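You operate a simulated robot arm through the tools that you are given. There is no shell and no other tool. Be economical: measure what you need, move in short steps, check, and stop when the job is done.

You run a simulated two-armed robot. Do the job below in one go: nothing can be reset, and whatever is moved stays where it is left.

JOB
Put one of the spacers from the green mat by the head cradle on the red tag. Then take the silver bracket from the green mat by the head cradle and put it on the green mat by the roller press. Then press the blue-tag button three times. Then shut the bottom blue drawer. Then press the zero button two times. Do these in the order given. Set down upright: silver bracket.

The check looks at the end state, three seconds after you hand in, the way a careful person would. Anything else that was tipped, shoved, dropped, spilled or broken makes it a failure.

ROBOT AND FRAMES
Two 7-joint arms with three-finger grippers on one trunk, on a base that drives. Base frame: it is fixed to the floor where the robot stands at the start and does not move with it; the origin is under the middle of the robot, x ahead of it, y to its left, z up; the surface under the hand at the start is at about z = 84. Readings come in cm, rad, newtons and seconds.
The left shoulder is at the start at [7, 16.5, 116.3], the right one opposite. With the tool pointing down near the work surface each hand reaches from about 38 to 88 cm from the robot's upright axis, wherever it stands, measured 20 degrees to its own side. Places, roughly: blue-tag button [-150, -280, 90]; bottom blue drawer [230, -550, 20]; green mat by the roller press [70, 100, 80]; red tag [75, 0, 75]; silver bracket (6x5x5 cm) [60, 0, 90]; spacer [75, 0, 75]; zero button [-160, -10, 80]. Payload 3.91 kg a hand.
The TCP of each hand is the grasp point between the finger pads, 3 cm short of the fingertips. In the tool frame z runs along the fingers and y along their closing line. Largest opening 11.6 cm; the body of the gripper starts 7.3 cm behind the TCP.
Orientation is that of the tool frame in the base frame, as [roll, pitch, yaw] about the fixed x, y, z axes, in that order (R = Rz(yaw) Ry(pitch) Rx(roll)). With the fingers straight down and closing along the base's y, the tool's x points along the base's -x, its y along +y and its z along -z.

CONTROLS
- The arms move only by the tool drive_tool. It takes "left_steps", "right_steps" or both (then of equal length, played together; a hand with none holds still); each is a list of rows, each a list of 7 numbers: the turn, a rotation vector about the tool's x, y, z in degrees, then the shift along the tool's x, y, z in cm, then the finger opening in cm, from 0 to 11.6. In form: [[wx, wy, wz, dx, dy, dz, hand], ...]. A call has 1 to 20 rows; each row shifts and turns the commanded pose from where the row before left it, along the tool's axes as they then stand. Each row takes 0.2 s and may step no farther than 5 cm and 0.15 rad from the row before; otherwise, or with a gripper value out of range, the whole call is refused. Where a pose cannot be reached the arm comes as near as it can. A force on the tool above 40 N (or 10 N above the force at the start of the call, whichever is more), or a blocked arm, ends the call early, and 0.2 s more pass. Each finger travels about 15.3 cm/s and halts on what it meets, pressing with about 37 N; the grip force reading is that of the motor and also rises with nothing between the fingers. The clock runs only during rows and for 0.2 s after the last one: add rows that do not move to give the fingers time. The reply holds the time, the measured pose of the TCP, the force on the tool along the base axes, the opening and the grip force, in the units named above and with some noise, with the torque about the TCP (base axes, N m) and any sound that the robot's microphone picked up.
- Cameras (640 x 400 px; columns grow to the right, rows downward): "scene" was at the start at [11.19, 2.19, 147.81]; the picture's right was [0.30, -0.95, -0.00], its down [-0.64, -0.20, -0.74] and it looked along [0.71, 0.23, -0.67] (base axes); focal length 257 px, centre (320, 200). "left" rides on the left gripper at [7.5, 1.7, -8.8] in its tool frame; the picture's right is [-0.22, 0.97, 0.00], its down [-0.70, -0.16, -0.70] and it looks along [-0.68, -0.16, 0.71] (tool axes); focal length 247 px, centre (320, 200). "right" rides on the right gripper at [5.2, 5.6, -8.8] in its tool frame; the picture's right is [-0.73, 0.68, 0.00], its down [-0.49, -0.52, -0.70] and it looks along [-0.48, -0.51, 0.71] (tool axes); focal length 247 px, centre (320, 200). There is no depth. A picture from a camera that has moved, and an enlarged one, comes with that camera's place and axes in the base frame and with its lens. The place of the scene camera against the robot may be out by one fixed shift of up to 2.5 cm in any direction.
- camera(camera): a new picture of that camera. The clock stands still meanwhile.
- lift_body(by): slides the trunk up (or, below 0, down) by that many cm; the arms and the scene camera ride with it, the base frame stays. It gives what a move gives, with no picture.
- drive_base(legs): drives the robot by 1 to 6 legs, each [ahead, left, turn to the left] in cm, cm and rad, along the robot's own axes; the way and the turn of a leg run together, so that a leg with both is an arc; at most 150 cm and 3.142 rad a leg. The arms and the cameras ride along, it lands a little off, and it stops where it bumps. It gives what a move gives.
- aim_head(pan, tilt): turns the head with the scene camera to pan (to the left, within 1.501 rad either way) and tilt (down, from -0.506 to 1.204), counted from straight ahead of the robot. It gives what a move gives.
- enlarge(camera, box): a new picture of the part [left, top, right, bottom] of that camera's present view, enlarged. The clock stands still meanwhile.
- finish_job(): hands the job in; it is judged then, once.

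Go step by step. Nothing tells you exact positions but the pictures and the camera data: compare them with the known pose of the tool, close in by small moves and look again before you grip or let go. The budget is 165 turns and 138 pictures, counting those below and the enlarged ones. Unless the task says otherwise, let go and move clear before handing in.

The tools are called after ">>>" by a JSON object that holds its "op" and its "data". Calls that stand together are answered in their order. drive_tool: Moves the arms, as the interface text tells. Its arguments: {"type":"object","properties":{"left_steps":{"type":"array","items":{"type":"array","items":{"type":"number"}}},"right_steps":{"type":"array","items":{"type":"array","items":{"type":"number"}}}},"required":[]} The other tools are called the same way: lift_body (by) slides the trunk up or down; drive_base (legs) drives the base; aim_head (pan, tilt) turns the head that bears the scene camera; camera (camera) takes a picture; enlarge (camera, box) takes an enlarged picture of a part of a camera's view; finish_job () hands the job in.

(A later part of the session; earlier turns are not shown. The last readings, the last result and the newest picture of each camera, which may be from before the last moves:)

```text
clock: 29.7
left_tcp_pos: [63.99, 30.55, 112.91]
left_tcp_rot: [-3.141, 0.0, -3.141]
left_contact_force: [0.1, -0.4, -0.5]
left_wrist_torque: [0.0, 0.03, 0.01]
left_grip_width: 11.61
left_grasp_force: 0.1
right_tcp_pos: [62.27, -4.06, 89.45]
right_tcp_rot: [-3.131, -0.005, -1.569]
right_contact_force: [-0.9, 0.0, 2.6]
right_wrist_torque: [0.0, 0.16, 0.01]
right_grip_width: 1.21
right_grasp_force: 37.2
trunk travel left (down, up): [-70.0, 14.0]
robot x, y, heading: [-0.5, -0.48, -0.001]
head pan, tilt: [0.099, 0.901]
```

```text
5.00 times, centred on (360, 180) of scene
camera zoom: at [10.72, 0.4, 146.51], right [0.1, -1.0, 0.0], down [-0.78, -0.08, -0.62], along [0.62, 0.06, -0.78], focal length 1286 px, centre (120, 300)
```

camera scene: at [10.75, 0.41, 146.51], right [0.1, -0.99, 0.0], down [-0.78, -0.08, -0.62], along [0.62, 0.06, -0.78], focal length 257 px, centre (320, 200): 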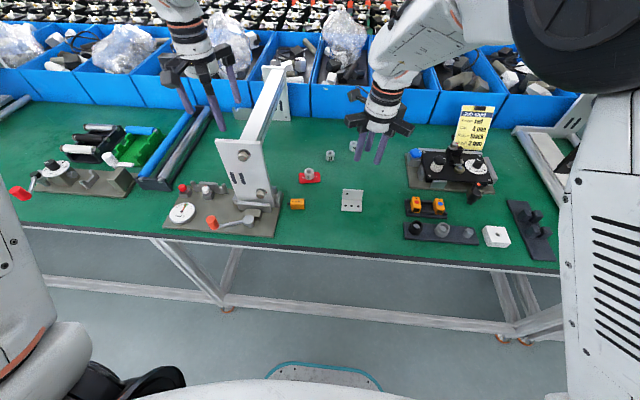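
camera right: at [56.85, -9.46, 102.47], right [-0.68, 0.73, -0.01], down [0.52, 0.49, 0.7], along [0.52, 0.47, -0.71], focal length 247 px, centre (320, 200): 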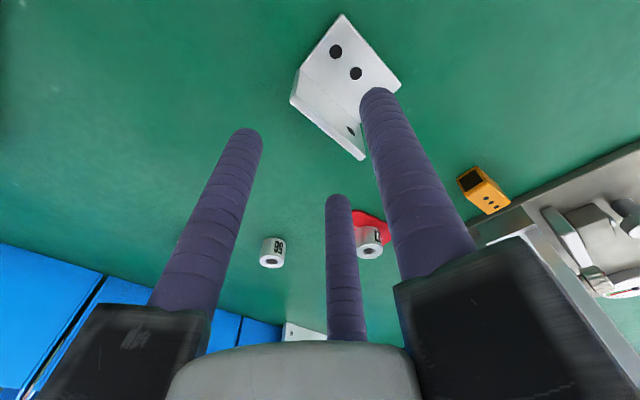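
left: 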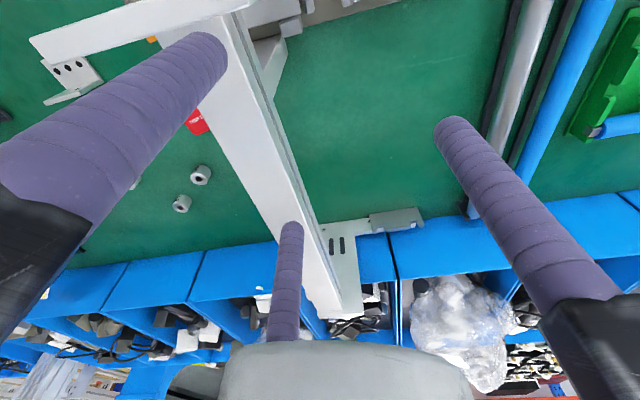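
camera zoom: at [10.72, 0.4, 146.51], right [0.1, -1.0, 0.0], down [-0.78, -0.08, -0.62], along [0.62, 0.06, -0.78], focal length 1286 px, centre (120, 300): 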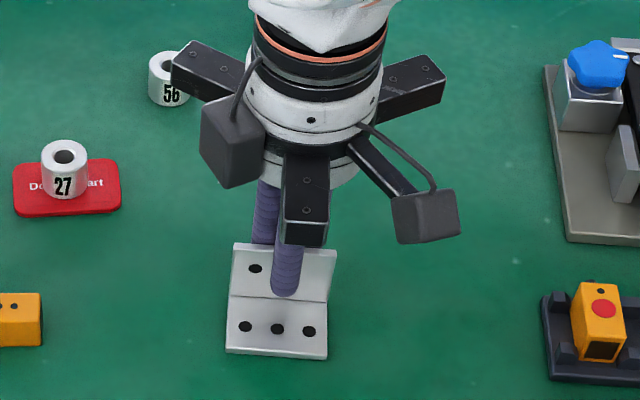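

Gripped at 1.2 cm exactly as expected. I lift and check that it hangs level.

>>> {"op": "drive_tool", "data": {"right_steps": [[0, 0, 0, 0, 0, -1, 0], [0, 0, 0, 0, 0, -2, 0], [0, 0, 0, 0, 0, -3, 0], [0, 0, 0, 0, 0, 0, 0]]}}

>>> {"op": "enlarge", "data": {"camera": "scene", "box": [310, 120, 410, 200]}}

>>> {"op": "enlarge", "data": {"camera": "right", "box": [220, 20, 440, 240]}}

```text
clock: 30.7
left_tcp_pos: [64.22, 30.46, 112.88]
left_tcp_rot: [3.141, 0.001, -3.141]
left_contact_force: [0.3, -0.4, 0.0]
left_wrist_torque: [0.0, -0.01, 0.01]
left_grip_width: 11.59
left_grasp_force: 0.0
right_tcp_pos: [62.32, -3.99, 95.23]
right_tcp_rot: [-3.133, -0.004, -1.569]
right_contact_force: [1.0, 0.6, -0.6]
right_wrist_torque: [-0.01, -0.03, -0.02]
right_grip_width: 1.21
right_grasp_force: 37.1
trunk travel left (down, up): [-70.0, 14.0]
robot x, y, heading: [0.1, 0.17, -0.001]
head pan, tilt: [0.099, 0.901]
```

```text
5.00 times, centred on (360, 160) of scene
camera zoom: at [10.82, 0.41, 146.49], right [0.1, -1.0, 0.0], down [-0.78, -0.08, -0.62], along [0.62, 0.06, -0.78], focal length 1286 px, centre (120, 400)
```

zoom: 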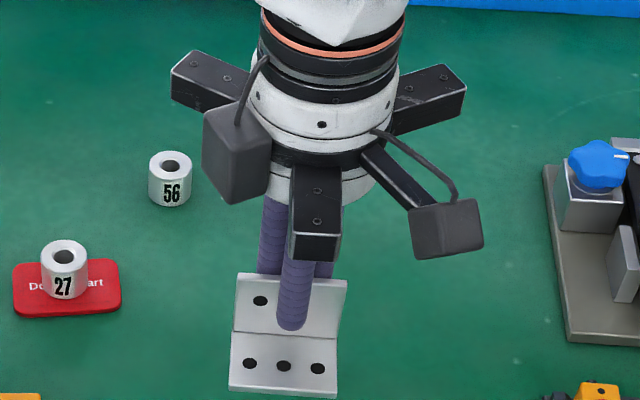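

```text
1.82 times, centred on (330, 130) of right
camera zoom: at [56.62, -9.1, 104.14], right [-0.68, 0.73, -0.01], down [0.52, 0.49, 0.7], along [0.52, 0.47, -0.71], focal length 449 px, centre (302, 327)
```

zoom: 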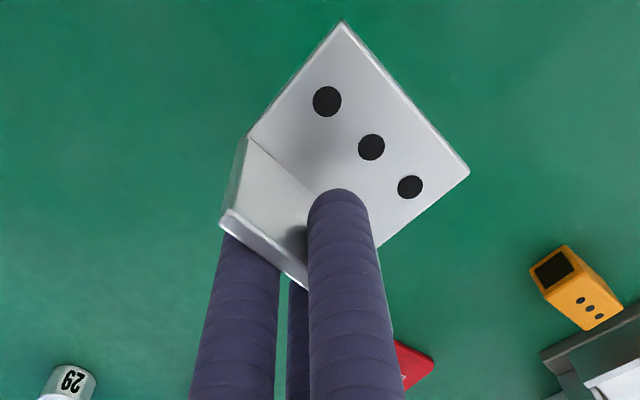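

The bracket hangs level and firm. I raise the trunk and arm to clear the C-frame (top ≈109) before driving left.

>>> {"op": "lift_body", "data": {"by": 14}}

>>> {"op": "drive_tool", "data": {"right_steps": [[0, 0, 0, 0, 0, -4, 0], [0, 0, 0, 0, 0, -4, 0], [0, 0, 0, 0, 0, -4, 0], [0, 0, 0, 0, 0, 0, 0]]}}

>>> {"op": "aim_head", "data": {"pan": 0.6, "tilt": 0.5}}

>>> {"op": "camera", "data": {"camera": "scene"}}

```text
clock: 32.4
left_tcp_pos: [64.2, 30.48, 126.76]
left_tcp_rot: [3.141, 0.0, -3.14]
left_contact_force: [-0.6, 0.7, -0.6]
left_wrist_torque: [0.0, 0.02, -0.01]
left_grip_width: 11.6
left_grasp_force: 0.1
right_tcp_pos: [62.24, -3.98, 109.31]
right_tcp_rot: [-3.134, -0.005, -1.569]
right_contact_force: [0.6, -0.2, -1.3]
right_wrist_torque: [0.02, 0.0, -0.03]
right_grip_width: 1.21
right_grasp_force: 36.8
trunk travel left (down, up): [-84.0, 0.0]
robot x, y, heading: [0.07, 0.28, -0.003]
head pan, tilt: [0.099, 0.901]
```

```text
clock: 33.4
left_tcp_pos: [64.13, 30.45, 126.76]
left_tcp_rot: [-3.141, 0.0, 3.14]
left_contact_force: [-0.8, -0.2, 0.1]
left_wrist_torque: [0.03, 0.01, -0.06]
left_grip_width: 11.57
left_grasp_force: 0.0
right_tcp_pos: [62.0, -3.54, 121.11]
right_tcp_rot: [-3.135, -0.006, -1.57]
right_contact_force: [-0.9, 0.0, -1.2]
right_wrist_torque: [-0.03, -0.02, 0.01]
right_grip_width: 1.21
right_grasp_force: 37.4
trunk travel left (down, up): [-84.0, 0.0]
robot x, y, heading: [-0.24, -0.05, -0.008]
head pan, tilt: [0.099, 0.901]
```

```text
clock: 34.3
left_tcp_pos: [64.06, 30.58, 126.96]
left_tcp_rot: [-3.141, 0.0, -3.141]
left_contact_force: [-1.0, 0.3, -0.5]
left_wrist_torque: [-0.03, 0.03, 0.03]
left_grip_width: 11.6
left_grasp_force: 0.1
right_tcp_pos: [62.09, -3.46, 121.2]
right_tcp_rot: [-3.134, -0.006, -1.569]
right_contact_force: [0.4, 0.1, -1.2]
right_wrist_torque: [-0.02, 0.0, 0.0]
right_grip_width: 1.21
right_grasp_force: 36.3
trunk travel left (down, up): [-84.0, 0.0]
robot x, y, heading: [0.26, -0.02, 0.001]
head pan, tilt: [0.6, 0.499]
```

```text
101 pictures are left
camera scene: at [10.76, 4.79, 163.88], right [0.56, -0.83, 0.0], down [-0.4, -0.27, -0.88], along [0.72, 0.5, -0.48], focal length 257 px, centre (320, 200)
```

scene: 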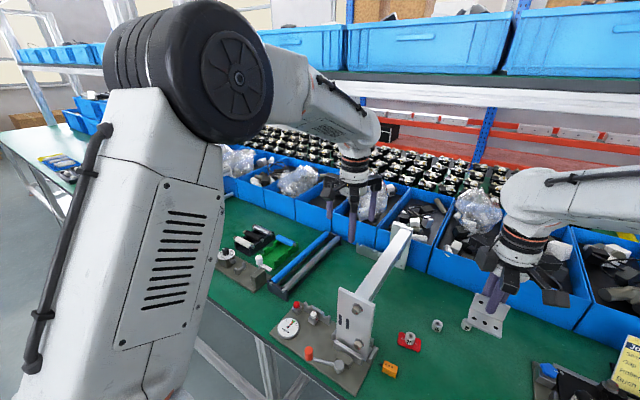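

The path left over the bench is clear at this height. I drive left 60 cm and look again.

>>> {"op": "drive_base", "data": {"legs": [[0, 60, 0]]}}

>>> {"op": "camera", "data": {"camera": "scene"}}

>>> {"op": "camera", "data": {"camera": "left"}}

```text
clock: 37.7
left_tcp_pos: [64.31, 90.59, 126.9]
left_tcp_rot: [3.14, 0.0, 3.138]
left_contact_force: [0.4, -0.2, 0.0]
left_wrist_torque: [-0.01, -0.01, 0.03]
left_grip_width: 11.59
left_grasp_force: 0.1
right_tcp_pos: [62.05, 56.6, 121.09]
right_tcp_rot: [-3.133, -0.005, -1.572]
right_contact_force: [0.3, 0.1, -1.5]
right_wrist_torque: [0.01, -0.04, 0.0]
right_grip_width: 1.23
right_grasp_force: 37.4
trunk travel left (down, up): [-84.0, 0.0]
robot x, y, heading: [-0.2, 60.5, -0.003]
head pan, tilt: [0.6, 0.499]
```

```text
100 pictures are left
camera scene: at [10.88, 64.98, 163.89], right [0.56, -0.83, 0.0], down [-0.4, -0.27, -0.88], along [0.73, 0.49, -0.48], focal length 257 px, centre (320, 200)
```

scene: 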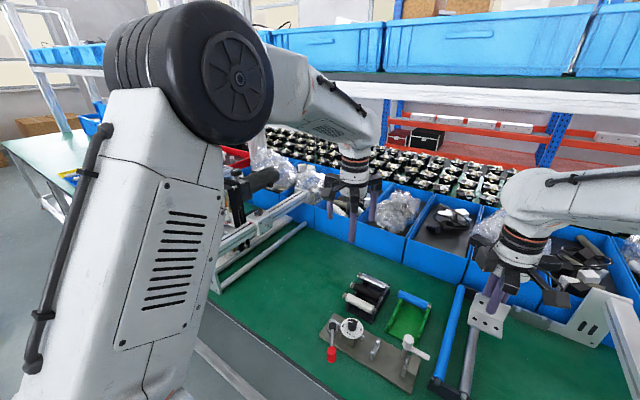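

```text
99 pictures are left
camera left: at [56.96, 92.27, 135.68], right [0.23, 0.97, 0.0], down [0.7, -0.16, 0.7], along [0.68, -0.16, -0.71], focal length 247 px, centre (320, 200)
```

left: 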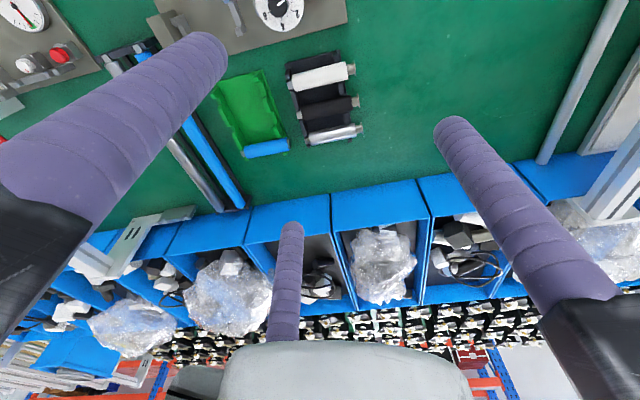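

The roller device sits around y 70–95 with free mat at y≈97–132; I plan to place the bracket near [70,106]. I tuck the left hand up and back for safety, then drive another 33 cm left.

>>> {"op": "drive_tool", "data": {"left_steps": [[0, 0, 0, 3, 0, -2, 8], [0, 0, 0, 3, 0, -2, 6], [0, 0, 0, 3, 0, -2, 6], [0, 0, 0, 3, 0, -2, 6], [0, 0, 0, 3, 0, -2, 6], [0, 0, 0, 0, 0, 0, 6]]}}

>>> {"op": "drive_base", "data": {"legs": [[0, 33, 0]]}}

>>> {"op": "aim_head", "data": {"pan": 0.1, "tilt": 0.85}}

>>> {"op": "camera", "data": {"camera": "scene"}}

>>> {"op": "camera", "data": {"camera": "right"}}

```text
clock: 39.1
left_tcp_pos: [49.65, 91.61, 136.68]
left_tcp_rot: [-3.091, 0.001, -3.137]
left_contact_force: [0.2, 0.4, -0.5]
left_wrist_torque: [-0.02, 0.04, -0.02]
left_grip_width: 5.96
left_grasp_force: 0.0
left hand out of reach, approached as far as the arm can: row 5
right_tcp_pos: [62.05, 56.77, 121.11]
right_tcp_rot: [-3.133, -0.006, -1.573]
right_contact_force: [0.0, 1.3, -1.0]
right_wrist_torque: [-0.05, 0.0, 0.01]
right_grip_width: 1.22
right_grasp_force: 37.1
trunk travel left (down, up): [-84.0, 0.0]
robot x, y, heading: [0.3, 60.27, -0.001]
head pan, tilt: [0.6, 0.499]
```

```text
clock: 41.2
left_tcp_pos: [49.88, 122.53, 136.48]
left_tcp_rot: [-3.094, 0.0, 3.141]
left_contact_force: [0.2, 0.4, 0.1]
left_wrist_torque: [0.03, -0.01, 0.01]
left_grip_width: 6.0
left_grasp_force: 0.1
right_tcp_pos: [62.25, 87.49, 121.05]
right_tcp_rot: [-3.134, -0.003, -1.578]
right_contact_force: [-1.1, 0.1, -1.8]
right_wrist_torque: [0.03, -0.04, -0.04]
right_grip_width: 1.21
right_grasp_force: 36.9
trunk travel left (down, up): [-84.0, 0.0]
robot x, y, heading: [0.02, 91.71, -0.011]
head pan, tilt: [0.6, 0.499]
```

```text
clock: 42.2
left_tcp_pos: [49.87, 122.91, 136.42]
left_tcp_rot: [-3.086, -0.003, -3.14]
left_contact_force: [-0.1, -0.1, -0.4]
left_wrist_torque: [-0.02, -0.01, 0.03]
left_grip_width: 6.0
left_grasp_force: 0.1
right_tcp_pos: [62.21, 87.76, 121.11]
right_tcp_rot: [-3.132, -0.005, -1.578]
right_contact_force: [-0.4, -0.8, -1.6]
right_wrist_torque: [-0.03, -0.03, -0.03]
right_grip_width: 1.2
right_grasp_force: 37.6
trunk travel left (down, up): [-84.0, 0.0]
robot x, y, heading: [0.29, 91.92, -0.006]
head pan, tilt: [0.099, 0.85]
```

```text
98 pictures are left
camera scene: at [11.09, 92.63, 160.68], right [0.16, -0.99, 0.0], down [-0.76, -0.12, -0.64], along [0.63, 0.1, -0.77], focal length 257 px, centre (320, 200)
```

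scene: 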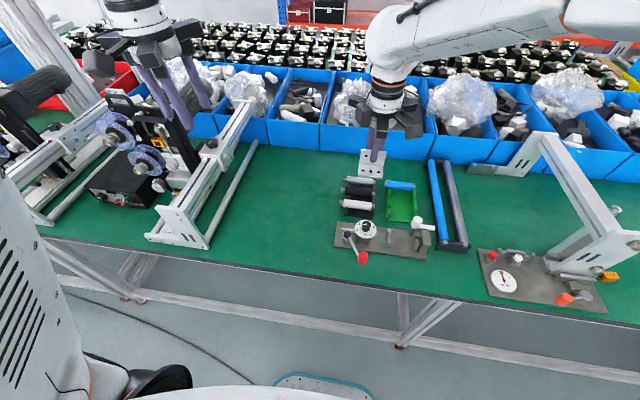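

```text
97 pictures are left
camera right: at [56.52, 82.61, 130.02], right [-0.68, 0.74, -0.01], down [0.52, 0.49, 0.7], along [0.52, 0.47, -0.71], focal length 247 px, centre (320, 200)
```

right: 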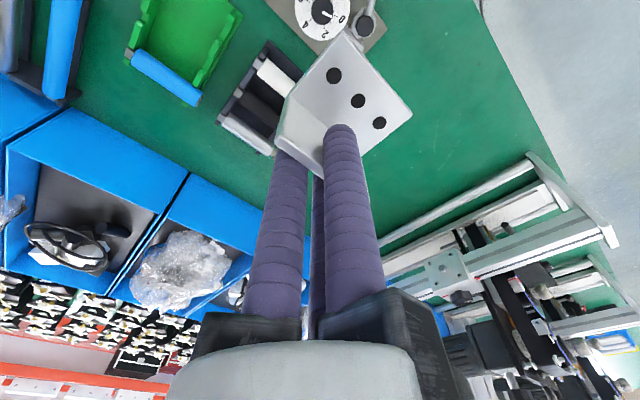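

There is free mat between the crank-operated roller device (left edge y≈93) and the rail (y≈134). I move the bracket over [68,104] and lower the trunk 14.

>>> {"op": "drive_tool", "data": {"right_steps": [[0, 0, 0, -4.07, -1.45, 0, 0], [0, 0, 0, -4.07, -1.45, 0, 0], [0, 0, 0, -4.07, -1.45, 0, 0], [0, 0, 0, -4.07, -1.45, 0, 0], [0, 0, 0, 0, 0, 0, 0]]}}

>>> {"op": "lift_body", "data": {"by": -14}}

>>> {"op": "camera", "data": {"camera": "scene"}}

>>> {"op": "camera", "data": {"camera": "right"}}

```text
clock: 43.4
left_tcp_pos: [49.82, 122.77, 136.36]
left_tcp_rot: [-3.085, -0.001, -3.139]
left_contact_force: [0.0, 0.0, 0.2]
left_wrist_torque: [0.01, -0.03, 0.02]
left_grip_width: 6.01
left_grasp_force: 0.1
right_tcp_pos: [68.38, 103.87, 121.09]
right_tcp_rot: [-3.131, -0.005, -1.578]
right_contact_force: [0.0, 0.1, -1.2]
right_wrist_torque: [0.02, -0.02, -0.01]
right_grip_width: 1.19
right_grasp_force: 36.9
trunk travel left (down, up): [-84.0, 0.0]
robot x, y, heading: [0.38, 91.6, -0.015]
head pan, tilt: [0.099, 0.85]
```

```text
clock: 45.0
left_tcp_pos: [49.93, 122.83, 122.49]
left_tcp_rot: [-3.086, -0.003, -3.14]
left_contact_force: [1.2, -0.3, -0.6]
left_wrist_torque: [-0.01, -0.02, -0.02]
left_grip_width: 6.0
left_grasp_force: 0.0
right_tcp_pos: [68.39, 103.97, 107.1]
right_tcp_rot: [-3.132, -0.005, -1.578]
right_contact_force: [0.9, -0.4, -1.0]
right_wrist_torque: [-0.02, -0.04, -0.03]
right_grip_width: 1.23
right_grasp_force: 36.6
trunk travel left (down, up): [-70.0, 14.0]
robot x, y, heading: [0.15, 91.93, -0.009]
head pan, tilt: [0.099, 0.85]
```

```text
96 pictures are left
camera scene: at [11.02, 92.49, 146.57], right [0.15, -0.99, 0.0], down [-0.77, -0.12, -0.63], along [0.62, 0.09, -0.78], focal length 257 px, centre (320, 200)
```

scene: 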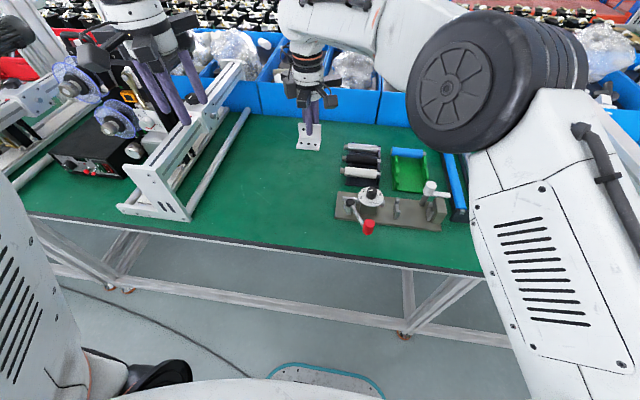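

```text
95 pictures are left
camera right: at [62.72, 98.66, 116.05], right [-0.68, 0.74, -0.01], down [0.52, 0.49, 0.7], along [0.52, 0.47, -0.71], focal length 247 px, centre (320, 200)
```

right: 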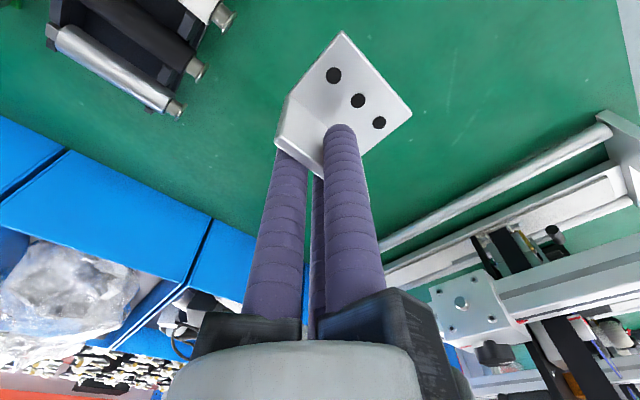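

The spot below is clear. I lower to just above contact.

>>> {"op": "drive_tool", "data": {"right_steps": [[0, 0, 0, 0, 0, 4, 0], [0, 0, 0, 0, 0, 4, 0], [0, 0, 0, 0, 0, 4, 0], [0, 0, 0, 0, 0, 3, 0], [0, 0, 0, 0, 0, 1.5, 0], [0, 0, 0, 0, 0, 0, 0]]}}

>>> {"op": "drive_tool", "data": {"right_steps": [[0, 0, 0, 0, 0, 0.3, 0], [0, 0, 0, 0, 0, 0.2, 0], [0, 0, 0, 0, 0, 0, 0]]}}

>>> {"op": "drive_tool", "data": {"right_steps": [[0, 0, 0, 0, 0, 0.2, 0], [0, 0, 0, 0, 0, 0, 0]]}}

```text
clock: 46.4
left_tcp_pos: [49.92, 122.77, 122.48]
left_tcp_rot: [-3.085, -0.003, -3.141]
left_contact_force: [-0.5, -0.6, 0.0]
left_wrist_torque: [0.02, 0.02, 0.02]
left_grip_width: 5.99
left_grasp_force: 0.1
right_tcp_pos: [68.76, 103.59, 90.67]
right_tcp_rot: [-3.133, -0.007, -1.578]
right_contact_force: [0.0, 0.4, -1.5]
right_wrist_torque: [-0.03, -0.03, 0.01]
right_grip_width: 1.23
right_grasp_force: 36.7
trunk travel left (down, up): [-70.0, 14.0]
robot x, y, heading: [-0.07, 91.6, -0.005]
head pan, tilt: [0.099, 0.85]
```

```text
clock: 47.2
left_tcp_pos: [49.88, 122.78, 122.5]
left_tcp_rot: [-3.084, -0.003, -3.139]
left_contact_force: [-1.4, 0.0, 0.9]
left_wrist_torque: [0.03, 0.0, 0.01]
left_grip_width: 6.01
left_grasp_force: 0.0
right_tcp_pos: [68.74, 103.55, 90.3]
right_tcp_rot: [-3.133, -0.007, -1.577]
right_contact_force: [-0.8, 0.3, -1.6]
right_wrist_torque: [-0.01, -0.01, 0.0]
right_grip_width: 1.22
right_grasp_force: 37.0
trunk travel left (down, up): [-70.0, 14.0]
robot x, y, heading: [0.32, 91.41, -0.008]
head pan, tilt: [0.099, 0.85]
```

```text
clock: 47.8
left_tcp_pos: [49.89, 122.85, 122.41]
left_tcp_rot: [-3.088, -0.004, -3.14]
left_contact_force: [-0.5, -0.3, 0.5]
left_wrist_torque: [0.04, -0.02, 0.02]
left_grip_width: 6.0
left_grasp_force: 0.1
right_tcp_pos: [68.77, 103.63, 90.06]
right_tcp_rot: [-3.132, -0.004, -1.578]
right_contact_force: [1.3, -1.1, -2.4]
right_wrist_torque: [-0.04, 0.0, 0.01]
right_grip_width: 1.23
right_grasp_force: 37.0
trunk travel left (down, up): [-70.0, 14.0]
robot x, y, heading: [0.04, 91.92, -0.007]
head pan, tilt: [0.099, 0.85]
```

>>> {"op": "drive_tool", "data": {"right_steps": [[0, 0, 0, 0, 0, 0.25, 0], [0, 0, 0, 0, 0, 0, 0]]}}

>>> {"op": "drive_tool", "data": {"right_steps": [[0, 0, 0, 0, 0, 0.2, 0], [0, 0, 0, 0, 0, 0, 0]]}}

>>> {"op": "drive_tool", "data": {"right_steps": [[0, 0, 0, 0, 0, 0.12, 0], [0, 0, 0, 0, 0, 0, 0]]}}

```text
clock: 48.4
left_tcp_pos: [49.93, 122.8, 122.49]
left_tcp_rot: [-3.085, -0.005, -3.141]
left_contact_force: [0.3, 0.1, -0.6]
left_wrist_torque: [0.0, -0.01, 0.06]
left_grip_width: 6.01
left_grasp_force: 0.2
right_tcp_pos: [68.67, 103.67, 89.71]
right_tcp_rot: [-3.133, -0.006, -1.576]
right_contact_force: [0.2, 0.5, -1.3]
right_wrist_torque: [-0.02, -0.04, 0.01]
right_grip_width: 1.25
right_grasp_force: 37.2
trunk travel left (down, up): [-70.0, 14.0]
robot x, y, heading: [0.56, 91.95, -0.012]
head pan, tilt: [0.099, 0.85]
```

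```text
clock: 49.0
left_tcp_pos: [50.04, 122.7, 122.4]
left_tcp_rot: [-3.085, -0.004, -3.139]
left_contact_force: [-0.1, 0.1, 0.4]
left_wrist_torque: [-0.02, 0.01, 0.0]
left_grip_width: 5.99
left_grasp_force: 0.2
right_tcp_pos: [68.76, 103.68, 89.58]
right_tcp_rot: [-3.133, -0.005, -1.577]
right_contact_force: [0.1, -0.8, -1.4]
right_wrist_torque: [-0.03, -0.02, 0.01]
right_grip_width: 1.19
right_grasp_force: 37.4
trunk travel left (down, up): [-70.0, 14.0]
robot x, y, heading: [0.14, 91.74, -0.006]
head pan, tilt: [0.099, 0.85]
```

```text
clock: 49.6
left_tcp_pos: [49.9, 122.75, 122.46]
left_tcp_rot: [-3.084, -0.004, -3.14]
left_contact_force: [-0.1, -0.4, 0.7]
left_wrist_torque: [0.01, 0.02, 0.02]
left_grip_width: 6.0
left_grasp_force: 0.1
right_tcp_pos: [68.69, 103.7, 89.37]
right_tcp_rot: [-3.133, -0.005, -1.578]
right_contact_force: [0.5, 1.2, -1.1]
right_wrist_torque: [0.02, -0.05, 0.0]
right_grip_width: 1.2
right_grasp_force: 36.7
trunk travel left (down, up): [-70.0, 14.0]
robot x, y, heading: [0.41, 91.69, -0.008]
head pan, tilt: [0.099, 0.85]
```

>>> {"op": "drive_tool", "data": {"right_steps": [[0, 0, 0, 0, 0, 0.12, 0], [0, 0, 0, 0, 0, 0, 0]]}}

>>> {"op": "drive_tool", "data": {"right_steps": [[0, 0, 0, 0, 0, 0.1, 0], [0, 0, 0, 0, 0, 0, 0]]}}

```text
clock: 50.2
left_tcp_pos: [49.85, 122.72, 122.51]
left_tcp_rot: [-3.086, -0.002, -3.14]
left_contact_force: [-0.2, 0.6, 0.8]
left_wrist_torque: [0.02, -0.02, 0.0]
left_grip_width: 5.99
left_grasp_force: 0.0
right_tcp_pos: [68.65, 103.72, 89.32]
right_tcp_rot: [-3.133, -0.007, -1.578]
right_contact_force: [0.0, -0.1, 1.2]
right_wrist_torque: [0.07, 0.15, 0.03]
right_grip_width: 1.22
right_grasp_force: 36.8
trunk travel left (down, up): [-70.0, 14.0]
robot x, y, heading: [0.44, 91.36, -0.006]
head pan, tilt: [0.099, 0.85]
```

```text
clock: 50.8
left_tcp_pos: [49.86, 122.82, 122.43]
left_tcp_rot: [-3.086, -0.001, -3.139]
left_contact_force: [-0.2, 0.0, 0.2]
left_wrist_torque: [0.0, 0.03, 0.01]
left_grip_width: 5.99
left_grasp_force: 0.0
right_tcp_pos: [68.7, 103.63, 89.49]
right_tcp_rot: [-3.13, -0.006, -1.579]
right_contact_force: [5.9, 1.6, 10.9]
right_wrist_torque: [0.04, 0.2, -0.03]
right_grip_width: 1.19
right_grasp_force: 36.9
trunk travel left (down, up): [-70.0, 14.0]
robot x, y, heading: [0.05, 91.73, -0.005]
head pan, tilt: [0.099, 0.85]
```

Contact on the mat. I relieve slightly, open, and rise.

>>> {"op": "drive_tool", "data": {"right_steps": [[0, 0, 0, 0, 0, -0.1, 0], [0, 0, 0, 0, 0, 0, 1.5], [0, 0, 0, 0, 0, 0, 2.2], [0, 0, 0, 0, 0, 0, 3.2], [0, 0, 0, 0, 0, 0, 4.5], [0, 0, 0, 0, 0, 0, 4.5], [0, 0, 0, 0, 0, -2, 4.5], [0, 0, 0, 0, 0, -4, 4.5], [0, 0, 0, 0, 0, -4, 4.5], [0, 0, 0, 0, 0, -4, 4.5], [0, 0, 0, 0, 0, -4, 4.5], [0, 0, 0, 0, 0, 0, 4.5]]}}

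>>> {"op": "enlarge", "data": {"camera": "scene", "box": [250, 80, 410, 200]}}

>>> {"op": "camera", "data": {"camera": "right"}}

```text
clock: 53.4
left_tcp_pos: [49.9, 122.79, 122.44]
left_tcp_rot: [-3.086, -0.003, -3.14]
left_contact_force: [-0.4, 0.3, 0.3]
left_wrist_torque: [0.01, 0.02, 0.01]
left_grip_width: 6.01
left_grasp_force: 0.1
right_tcp_pos: [68.5, 104.0, 107.2]
right_tcp_rot: [-3.133, -0.005, -1.578]
right_contact_force: [0.0, -0.1, -0.4]
right_wrist_torque: [0.04, -0.01, 0.02]
right_grip_width: 4.5
right_grasp_force: 0.1
trunk travel left (down, up): [-70.0, 14.0]
robot x, y, heading: [0.17, 91.61, -0.006]
head pan, tilt: [0.099, 0.85]
```

```text
3.33 times, centred on (330, 140) of scene
camera zoom: at [11.07, 92.44, 146.52], right [0.14, -0.99, 0.0], down [-0.77, -0.11, -0.62], along [0.62, 0.09, -0.78], focal length 857 px, centre (287, 400)
```

zoom: 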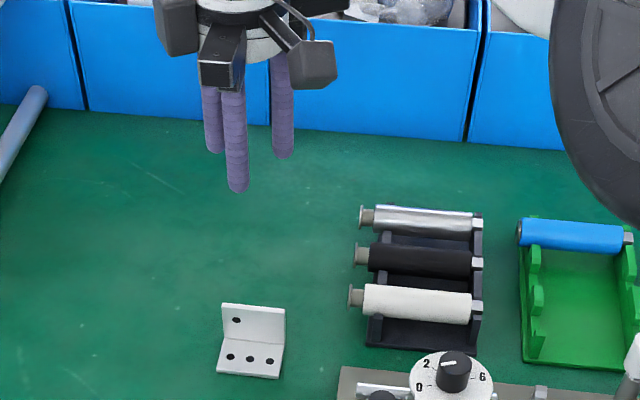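

```text
93 pictures are left
camera right: at [62.86, 98.84, 116.12], right [-0.68, 0.74, -0.01], down [0.52, 0.49, 0.7], along [0.52, 0.47, -0.71], focal length 247 px, centre (320, 200)
```

right: 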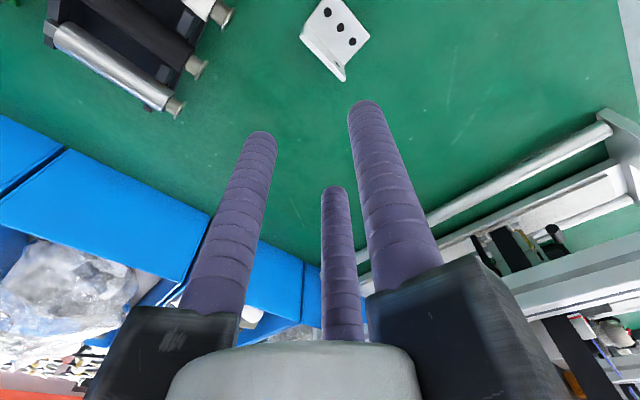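

The bracket stands upright on the mat. Next is the blue-tag button near [-150,-280]; I back away from the bench and look around behind by turning.

>>> {"op": "drive_base", "data": {"legs": [[-50, 0, 0]]}}

>>> {"op": "aim_head", "data": {"pan": -1.5, "tilt": 0.3}}

>>> {"op": "camera", "data": {"camera": "scene"}}

```text
clock: 56.4
left_tcp_pos: [-0.14, 122.92, 122.37]
left_tcp_rot: [-3.085, -0.004, 3.129]
left_contact_force: [0.0, -0.7, -1.0]
left_wrist_torque: [-0.01, 0.02, 0.01]
left_grip_width: 5.99
left_grasp_force: 0.0
right_tcp_pos: [18.15, 103.92, 107.28]
right_tcp_rot: [-3.135, -0.005, -1.591]
right_contact_force: [0.0, 0.4, 0.6]
right_wrist_torque: [0.0, 0.01, 0.01]
right_grip_width: 4.52
right_grasp_force: 0.2
trunk travel left (down, up): [-70.0, 14.0]
robot x, y, heading: [-50.08, 92.32, -0.027]
head pan, tilt: [0.099, 0.85]
```

```text
clock: 58.1
left_tcp_pos: [-0.19, 122.89, 122.19]
left_tcp_rot: [-3.085, -0.005, 3.129]
left_contact_force: [-1.5, 0.5, 0.0]
left_wrist_torque: [0.04, -0.02, -0.02]
left_grip_width: 6.01
left_grasp_force: 0.1
right_tcp_pos: [18.11, 103.7, 107.2]
right_tcp_rot: [-3.13, -0.005, -1.592]
right_contact_force: [-0.6, 0.0, 0.4]
right_wrist_torque: [-0.02, 0.01, -0.01]
right_grip_width: 4.5
right_grasp_force: 0.0
trunk travel left (down, up): [-70.0, 14.0]
robot x, y, heading: [-50.09, 92.56, -0.028]
head pan, tilt: [-1.499, 0.3]
```

```text
92 pictures are left
camera scene: at [-39.52, 92.84, 146.57], right [0.1, -0.99, 0.0], down [-0.77, -0.08, -0.63], along [0.62, 0.07, -0.78], focal length 257 px, centre (320, 200)
```

scene: 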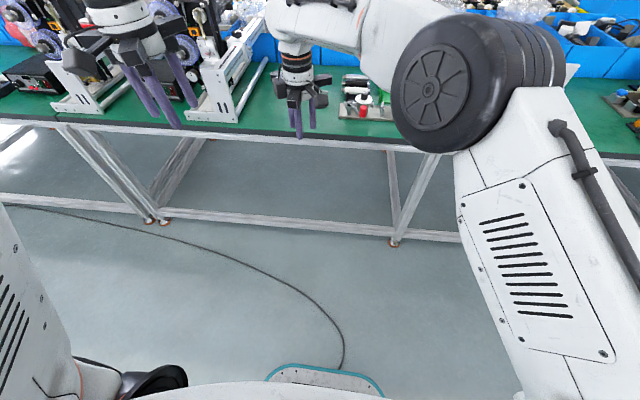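

>>> {"op": "camera", "data": {"camera": "scene"}}

```text
91 pictures are left
camera scene: at [-39.52, 92.84, 146.57], right [0.1, -0.99, 0.0], down [-0.77, -0.08, -0.63], along [0.62, 0.07, -0.78], focal length 257 px, centre (320, 200)
```

scene: 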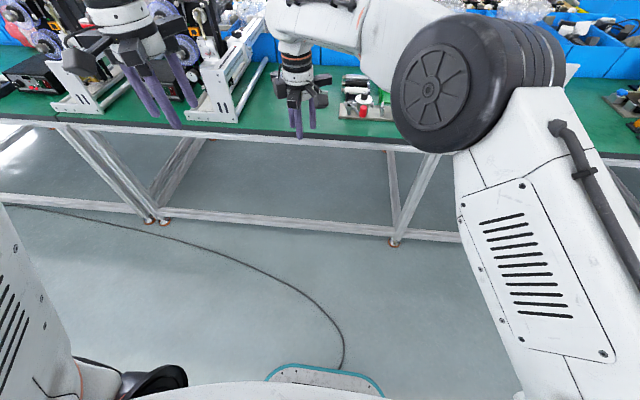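

The reported head pan and the picture disagree; I aim again.

>>> {"op": "aim_head", "data": {"pan": -1.2, "tilt": 0.3}}

>>> {"op": "camera", "data": {"camera": "scene"}}

```text
clock: 58.9
left_tcp_pos: [-0.24, 122.93, 122.32]
left_tcp_rot: [-3.083, -0.005, 3.128]
left_contact_force: [0.1, 1.2, -0.6]
left_wrist_torque: [0.0, -0.02, 0.01]
left_grip_width: 6.0
left_grasp_force: 0.0
right_tcp_pos: [18.13, 103.94, 107.18]
right_tcp_rot: [-3.134, -0.005, -1.591]
right_contact_force: [0.4, 0.5, -0.7]
right_wrist_torque: [0.0, 0.02, 0.02]
right_grip_width: 4.49
right_grasp_force: 0.0
trunk travel left (down, up): [-70.0, 14.0]
robot x, y, heading: [-50.24, 92.74, -0.023]
head pan, tilt: [-1.201, 0.3]
```

```text
90 pictures are left
camera scene: at [-39.5, 92.79, 146.59], right [0.1, -1.0, 0.0], down [-0.77, -0.08, -0.63], along [0.63, 0.06, -0.78], focal length 257 px, centre (320, 200)
```

scene: 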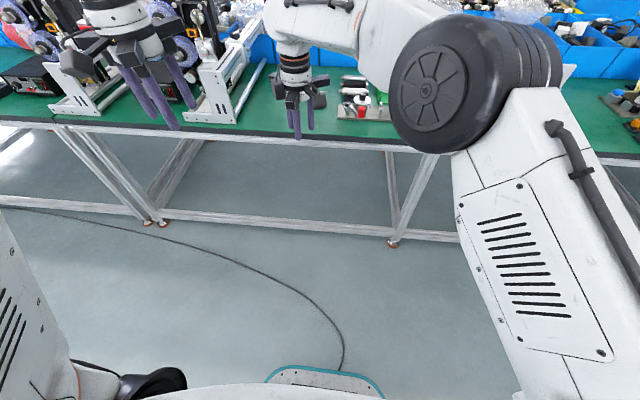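

>>> {"op": "aim_head", "data": {"pan": 0.0, "tilt": 0.2}}

>>> {"op": "camera", "data": {"camera": "scene"}}

```text
clock: 60.3
left_tcp_pos: [-0.26, 122.95, 122.24]
left_tcp_rot: [-3.084, -0.006, 3.129]
left_contact_force: [0.0, -0.2, 0.7]
left_wrist_torque: [0.02, 0.02, 0.0]
left_grip_width: 6.01
left_grasp_force: 0.0
right_tcp_pos: [18.1, 103.84, 107.19]
right_tcp_rot: [-3.134, -0.006, -1.591]
right_contact_force: [0.1, -1.5, -0.6]
right_wrist_torque: [-0.02, 0.01, -0.02]
right_grip_width: 4.5
right_grasp_force: 0.0
trunk travel left (down, up): [-70.0, 14.0]
robot x, y, heading: [-50.44, 92.78, -0.024]
head pan, tilt: [0.0, 0.201]
```

```text
89 pictures are left
camera scene: at [-39.53, 92.76, 146.53], right [0.09, -1.0, 0.0], down [-0.78, -0.07, -0.62], along [0.62, 0.06, -0.78], focal length 257 px, centre (320, 200)
```

scene: 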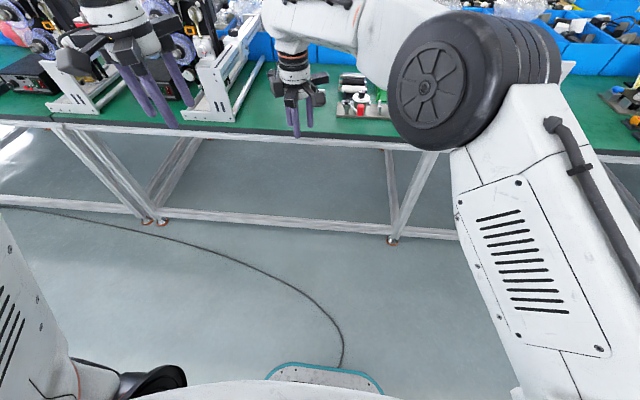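

The head is evidently stuck (the picture data is honest, looking ahead and down), so I'll look around by turning the robot. Trunk up for a longer view, then turn right.

>>> {"op": "lift_body", "data": {"by": 14}}

>>> {"op": "drive_base", "data": {"legs": [[0, 0, -1.8]]}}

>>> {"op": "camera", "data": {"camera": "scene"}}

```text
clock: 62.0
left_tcp_pos: [-0.24, 122.93, 136.16]
left_tcp_rot: [-3.084, -0.004, 3.129]
left_contact_force: [-0.1, -0.4, 0.1]
left_wrist_torque: [-0.03, 0.01, 0.03]
left_grip_width: 5.99
left_grasp_force: 0.1
right_tcp_pos: [18.16, 103.71, 121.05]
right_tcp_rot: [-3.132, -0.005, -1.592]
right_contact_force: [0.4, 0.0, -0.3]
right_wrist_torque: [0.0, 0.06, 0.01]
right_grip_width: 4.5
right_grasp_force: 0.1
trunk travel left (down, up): [-84.0, 0.0]
robot x, y, heading: [-50.25, 92.47, -0.022]
head pan, tilt: [0.0, 0.201]
```

```text
clock: 66.8
left_tcp_pos: [-33.44, 36.51, 136.2]
left_tcp_rot: [-3.082, -0.006, 1.304]
left_contact_force: [0.6, -0.3, 0.4]
left_wrist_torque: [0.02, -0.02, 0.04]
left_grip_width: 6.02
left_grasp_force: 0.2
right_tcp_pos: [-56.49, 23.47, 121.29]
right_tcp_rot: [-3.133, -0.008, 2.865]
right_contact_force: [0.5, -0.4, 0.2]
right_wrist_torque: [0.04, -0.04, 0.02]
right_grip_width: 4.48
right_grasp_force: 0.1
trunk travel left (down, up): [-84.0, 0.0]
robot x, y, heading: [-50.05, 92.33, -1.848]
head pan, tilt: [0.0, 0.201]
```

```text
88 pictures are left
camera scene: at [-54.7, 79.85, 160.5], right [-0.99, 0.17, 0.0], down [0.13, 0.77, -0.62], along [-0.1, -0.61, -0.78], focal length 257 px, centre (320, 200)
```

scene: 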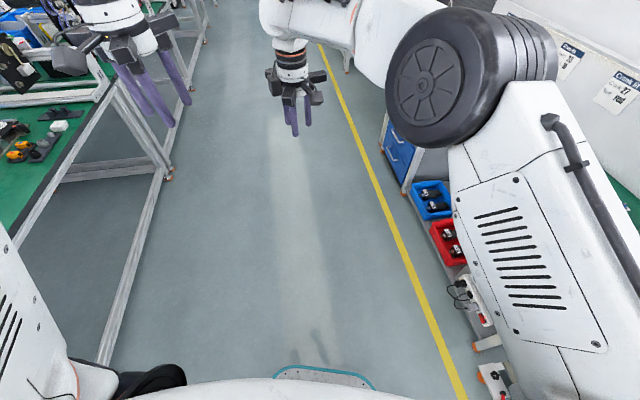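

I see an aisle along −y, a second bench with blue drawers on the right behind a yellow line (x≈−128). I drive down the aisle.

>>> {"op": "drive_base", "data": {"legs": [[0, 0, 0.277], [150, 0, 0], [90, 0, 0]]}}

>>> {"op": "camera", "data": {"camera": "scene"}}

```text
clock: 79.4
left_tcp_pos: [-18.98, -194.81, 136.1]
left_tcp_rot: [-3.08, -0.01, 1.572]
left_contact_force: [0.3, 0.4, -0.1]
left_wrist_torque: [-0.02, 0.0, 0.0]
left_grip_width: 5.99
left_grasp_force: 0.0
right_tcp_pos: [-37.89, -213.3, 121.29]
right_tcp_rot: [-3.131, -0.004, 3.132]
right_contact_force: [0.5, -0.3, -0.3]
right_wrist_torque: [-0.02, 0.01, 0.0]
right_grip_width: 4.51
right_grasp_force: 0.0
trunk travel left (down, up): [-84.0, 0.0]
robot x, y, heading: [-49.85, -144.9, -1.582]
head pan, tilt: [0.0, 0.201]
```

```text
87 pictures are left
camera scene: at [-51.19, -157.97, 160.63], right [-1.0, -0.09, 0.0], down [-0.07, 0.77, -0.63], along [0.05, -0.63, -0.77], focal length 257 px, centre (320, 200)
```

scene: 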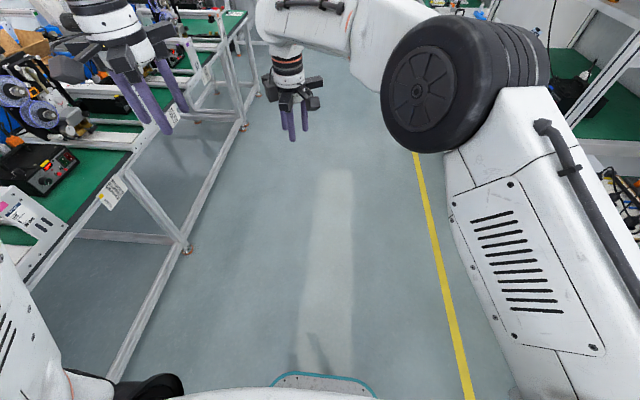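

Clear ahead. I go on to y≈−278 and turn to face the right-hand bench.

>>> {"op": "drive_base", "data": {"legs": [[132, 0, 0], [0, 0, -1.56]]}}

>>> {"op": "camera", "data": {"camera": "scene"}}

```text
clock: 89.6
left_tcp_pos: [-101.03, -303.52, 136.0]
left_tcp_rot: [-3.081, -0.012, 0.01]
left_contact_force: [0.9, 0.3, 0.1]
left_wrist_torque: [-0.02, 0.05, -0.04]
left_grip_width: 6.0
left_grasp_force: 0.1
right_tcp_pos: [-119.7, -284.74, 121.25]
right_tcp_rot: [-3.133, -0.007, 1.568]
right_contact_force: [0.2, 0.8, 0.3]
right_wrist_torque: [-0.01, 0.01, -0.01]
right_grip_width: 4.48
right_grasp_force: 0.0
trunk travel left (down, up): [-84.0, 0.0]
robot x, y, heading: [-51.56, -271.95, 3.14]
head pan, tilt: [0.0, 0.201]
```

```text
86 pictures are left
camera scene: at [-65.95, -273.1, 160.66], right [-0.09, 1.0, 0.0], down [0.77, 0.07, -0.64], along [-0.63, -0.06, -0.77], focal length 257 px, centre (320, 200)
```

scene: 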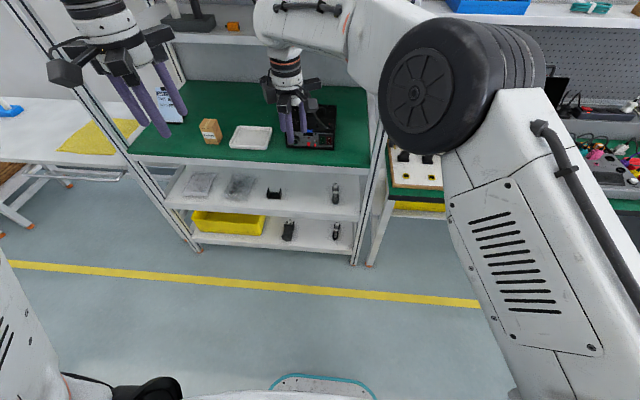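

>>> {"op": "enlarge", "data": {"camera": "scene", "box": [130, 60, 390, 220]}}

>>> {"op": "camera", "data": {"camera": "right"}}

>>> {"op": "camera", "data": {"camera": "left"}}

```text
2.46 times, centred on (260, 140) of scene
camera zoom: at [-65.95, -273.1, 160.66], right [-0.09, 1.0, 0.0], down [0.77, 0.07, -0.64], along [-0.63, -0.06, -0.77], focal length 633 px, centre (468, 348)
```

zoom: 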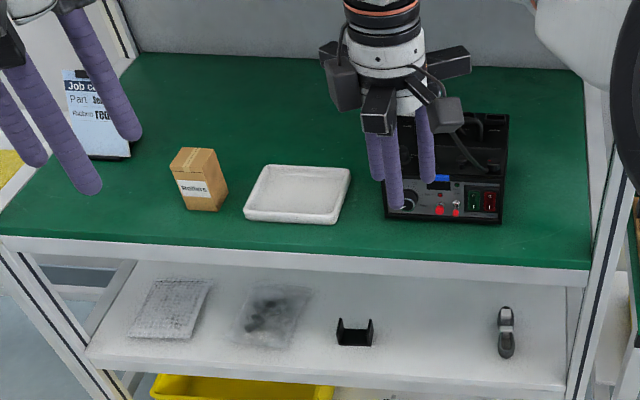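

```text
84 pictures are left
camera right: at [-113.92, -279.6, 130.11], right [0.68, -0.73, -0.01], down [-0.52, -0.49, 0.7], along [-0.52, -0.47, -0.71], focal length 247 px, centre (320, 200)
```

right: 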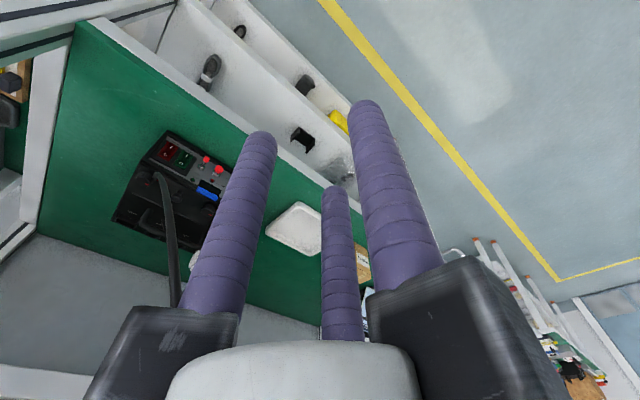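

```text
83 pictures are left
camera left: at [-93.51, -305.74, 144.72], right [-0.21, -0.97, -0.06], down [-0.71, 0.11, 0.7], along [-0.67, 0.19, -0.71], focal length 247 px, centre (320, 200)
```

left: 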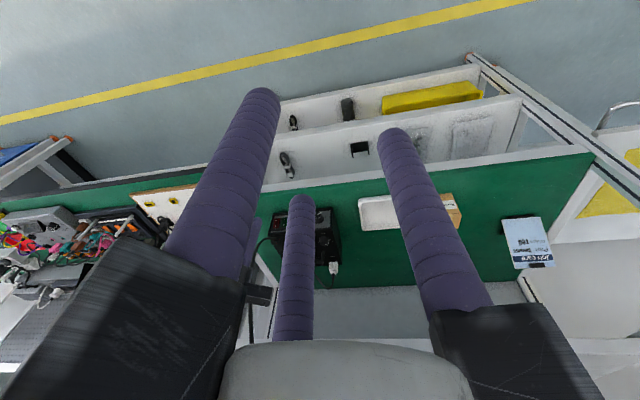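

>>> {"op": "enlarge", "data": {"camera": "right", "box": [100, 120, 260, 280]}}

>>> {"op": "enlarge", "data": {"camera": "scene", "box": [275, 95, 345, 155]}}

```text
2.50 times, centred on (180, 200) of right
camera zoom: at [-113.92, -279.6, 130.11], right [0.68, -0.73, -0.01], down [-0.52, -0.49, 0.7], along [-0.52, -0.47, -0.71], focal length 617 px, centre (670, 200)
```

zoom: 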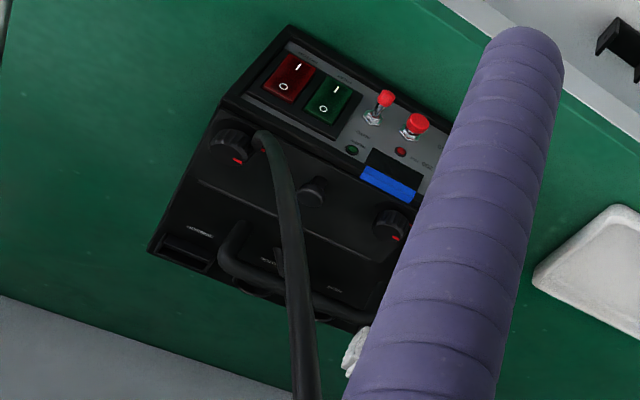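

```text
6.67 times, centred on (310, 125) of scene
camera zoom: at [-65.95, -273.1, 160.66], right [-0.09, 1.0, 0.0], down [0.77, 0.07, -0.64], along [-0.63, -0.06, -0.77], focal length 1715 px, centre (387, 700)
```

zoom: 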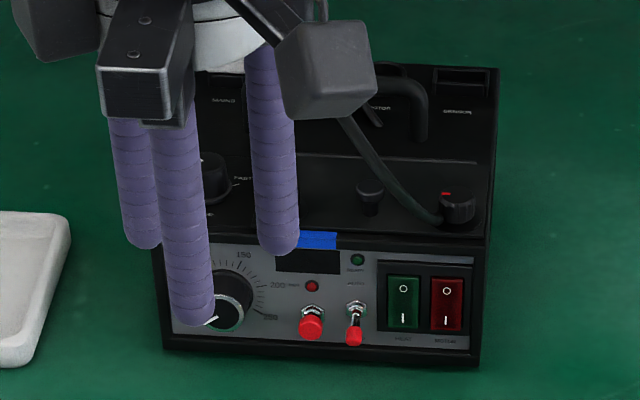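

The box with the blue tag has a red push button (left) beside a red toggle on its front face, around [-140…-150,-284,~100]. I'll press with the single finger alone: tilt the right hand forward 90° with that finger lowest and the hand wide open.

>>> {"op": "drive_tool", "data": {"right_steps": [[8.182, 0, 0, 0, 0, 0, 6], [8.182, 0, 0, 0, 0, 0, 8], [8.182, 0, 0, 0, 0, 0, 10], [8.182, 0, 0, 0, 0, 0, 11.6], [8.182, 0, 0, 0, 0, 0, 11.6], [8.182, 0, 0, 0, 0, 0, 11.6], [8.182, 0, 0, 0, 0, 0, 11.6], [8.182, 0, 0, 0, 0, 0, 11.6], [8.182, 0, 0, 0, 0, 0, 11.6], [8.182, 0, 0, 0, 0, 0, 11.6], [8.182, 0, 0, 0, 0, 0, 11.6], [0, 0, 0, 0, 0, 0, 11.6]]}}

>>> {"op": "camera", "data": {"camera": "scene"}}

>>> {"op": "camera", "data": {"camera": "right"}}

```text
clock: 90.5
left_tcp_pos: [-101.15, -303.65, 135.35]
left_tcp_rot: [-3.071, -0.026, 0.011]
left_contact_force: [0.8, -1.0, 0.5]
left_wrist_torque: [0.03, 0.0, 0.01]
left_grip_width: 6.02
left_grasp_force: 0.0
right_tcp_pos: [-119.25, -281.91, 111.81]
right_tcp_rot: [-2.864, 0.04, 1.51]
right_contact_force: [0.3, 0.0, 0.1]
right_wrist_torque: [0.04, 0.01, 0.02]
right_grip_width: 11.62
right_grasp_force: 0.0
trunk travel left (down, up): [-84.0, 0.0]
robot x, y, heading: [-51.53, -272.13, 3.136]
head pan, tilt: [0.0, 0.201]
stopped in row 4 (right hand): the arm was blocked; the commanded pose is now the measured one
```

```text
80 pictures are left
camera scene: at [-66.58, -272.98, 161.49], right [-0.07, 1.0, 0.0], down [0.7, 0.05, -0.71], along [-0.71, -0.05, -0.7], focal length 257 px, centre (320, 200)
```

scene: 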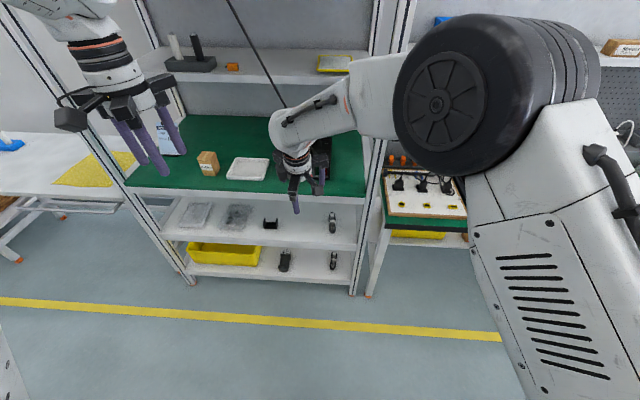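

```text
79 pictures are left
camera right: at [-111.02, -277.01, 118.73], right [0.61, -0.78, -0.16], down [-0.34, -0.43, 0.83], along [-0.72, -0.45, -0.53], focal length 247 px, centre (320, 200)
```

right: 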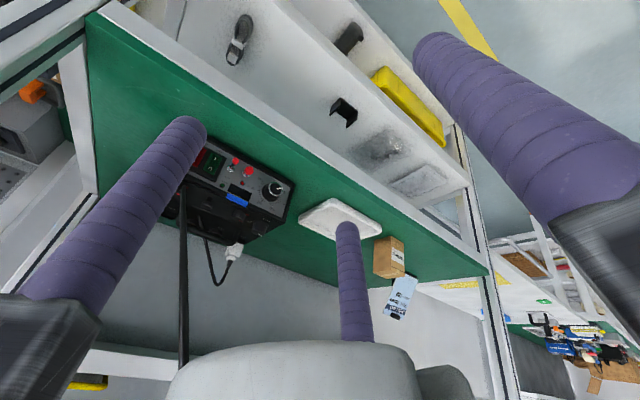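

The pitching blocked because the elbow is folded too tightly with the hand this close in. I back the robot off, straighten the hand, and extend the arm before pitching.

>>> {"op": "drive_tool", "data": {"right_steps": [[-7.95, 0, 0, 0, 0, 0, 11.6], [-7.95, 0, 0, 0, 0, 0, 11.6], [0, 0, 0, 0, 0, 0, 11.6]]}}

>>> {"op": "drive_base", "data": {"legs": [[-22, 0, 0]]}}

```text
clock: 91.3
left_tcp_pos: [-100.86, -303.61, 135.42]
left_tcp_rot: [-3.072, -0.025, 0.01]
left_contact_force: [-0.8, -0.1, -0.7]
left_wrist_torque: [0.02, 0.02, 0.01]
left_grip_width: 6.02
left_grasp_force: 0.1
right_tcp_pos: [-118.84, -282.31, 112.01]
right_tcp_rot: [-3.14, 0.035, 1.515]
right_contact_force: [0.8, -0.5, 1.0]
right_wrist_torque: [-0.01, -0.03, 0.0]
right_grip_width: 11.62
right_grasp_force: 0.1
trunk travel left (down, up): [-84.0, 0.0]
robot x, y, heading: [-51.51, -272.23, 3.143]
head pan, tilt: [0.0, 0.201]
```

```text
clock: 93.0
left_tcp_pos: [-79.53, -303.57, 135.34]
left_tcp_rot: [-3.072, -0.027, 0.008]
left_contact_force: [-0.9, 0.1, -0.4]
left_wrist_torque: [0.0, -0.02, 0.03]
left_grip_width: 5.99
left_grasp_force: 0.1
right_tcp_pos: [-97.52, -282.12, 111.7]
right_tcp_rot: [3.139, 0.036, 1.511]
right_contact_force: [-0.6, -0.6, -0.4]
right_wrist_torque: [-0.02, -0.04, 0.02]
right_grip_width: 11.6
right_grasp_force: 0.1
trunk travel left (down, up): [-84.0, 0.0]
robot x, y, heading: [-29.53, -272.33, 3.133]
head pan, tilt: [0.0, 0.201]
```

>>> {"op": "drive_base", "data": {"legs": [[0, 32, 0]]}}

>>> {"op": "drive_tool", "data": {"right_steps": [[0, 0, 0, 3.5, -1.9, 0, 11.6], [0, 0, 0, 3.5, -1.9, 0, 11.6], [0, 0, 0, 3.5, -1.9, 0, 11.6], [0, 0, 0, 3.5, -1.9, 0, 11.6], [0, 0, 0, 3.5, -1.9, 0, 11.6], [0, 0, 0, 3.5, -1.9, 0, 11.6], [0, 0, 0, 3.5, -1.9, 0, 11.6], [0, 0, 0, 3.5, -1.9, 0, 11.6], [0, 0, 0, 0, 0, 0, 11.6]]}}

>>> {"op": "camera", "data": {"camera": "scene"}}

```text
clock: 95.1
left_tcp_pos: [-79.62, -334.97, 135.57]
left_tcp_rot: [-3.074, -0.025, 0.001]
left_contact_force: [0.5, 0.5, 0.5]
left_wrist_torque: [-0.04, 0.01, -0.03]
left_grip_width: 6.0
left_grasp_force: 0.2
right_tcp_pos: [-97.62, -313.39, 111.92]
right_tcp_rot: [-3.14, 0.037, 1.507]
right_contact_force: [-0.1, -0.6, 0.3]
right_wrist_torque: [-0.01, 0.05, 0.03]
right_grip_width: 11.6
right_grasp_force: 0.1
trunk travel left (down, up): [-84.0, 0.0]
robot x, y, heading: [-30.13, -303.98, 3.128]
head pan, tilt: [0.0, 0.201]
```

```text
clock: 97.1
left_tcp_pos: [-79.76, -335.05, 135.42]
left_tcp_rot: [-3.071, -0.024, 0.001]
left_contact_force: [0.4, 0.4, -0.3]
left_wrist_torque: [-0.03, -0.02, -0.04]
left_grip_width: 6.01
left_grasp_force: 0.0
right_tcp_pos: [-110.62, -284.51, 110.74]
right_tcp_rot: [-3.139, 0.036, 1.507]
right_contact_force: [0.4, 0.1, -0.1]
right_wrist_torque: [0.02, -0.01, -0.01]
right_grip_width: 11.59
right_grasp_force: 0.0
trunk travel left (down, up): [-84.0, 0.0]
robot x, y, heading: [-29.93, -303.87, 3.126]
head pan, tilt: [0.0, 0.201]
```

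```text
78 pictures are left
camera scene: at [-46.08, -304.25, 166.66], right [0.01, 1.0, 0.0], down [0.2, 0.0, -0.98], along [-0.98, 0.01, -0.2], focal length 257 px, centre (320, 200)
```

scene: 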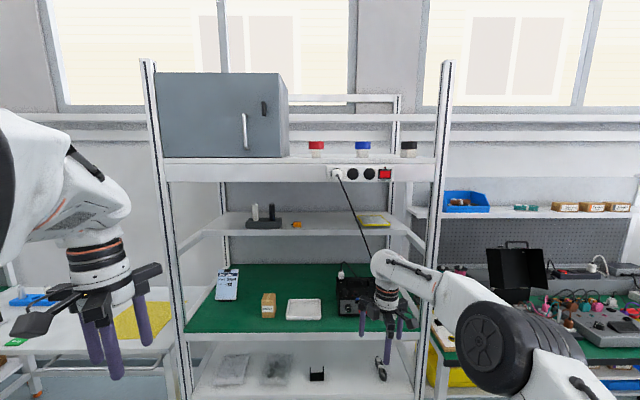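

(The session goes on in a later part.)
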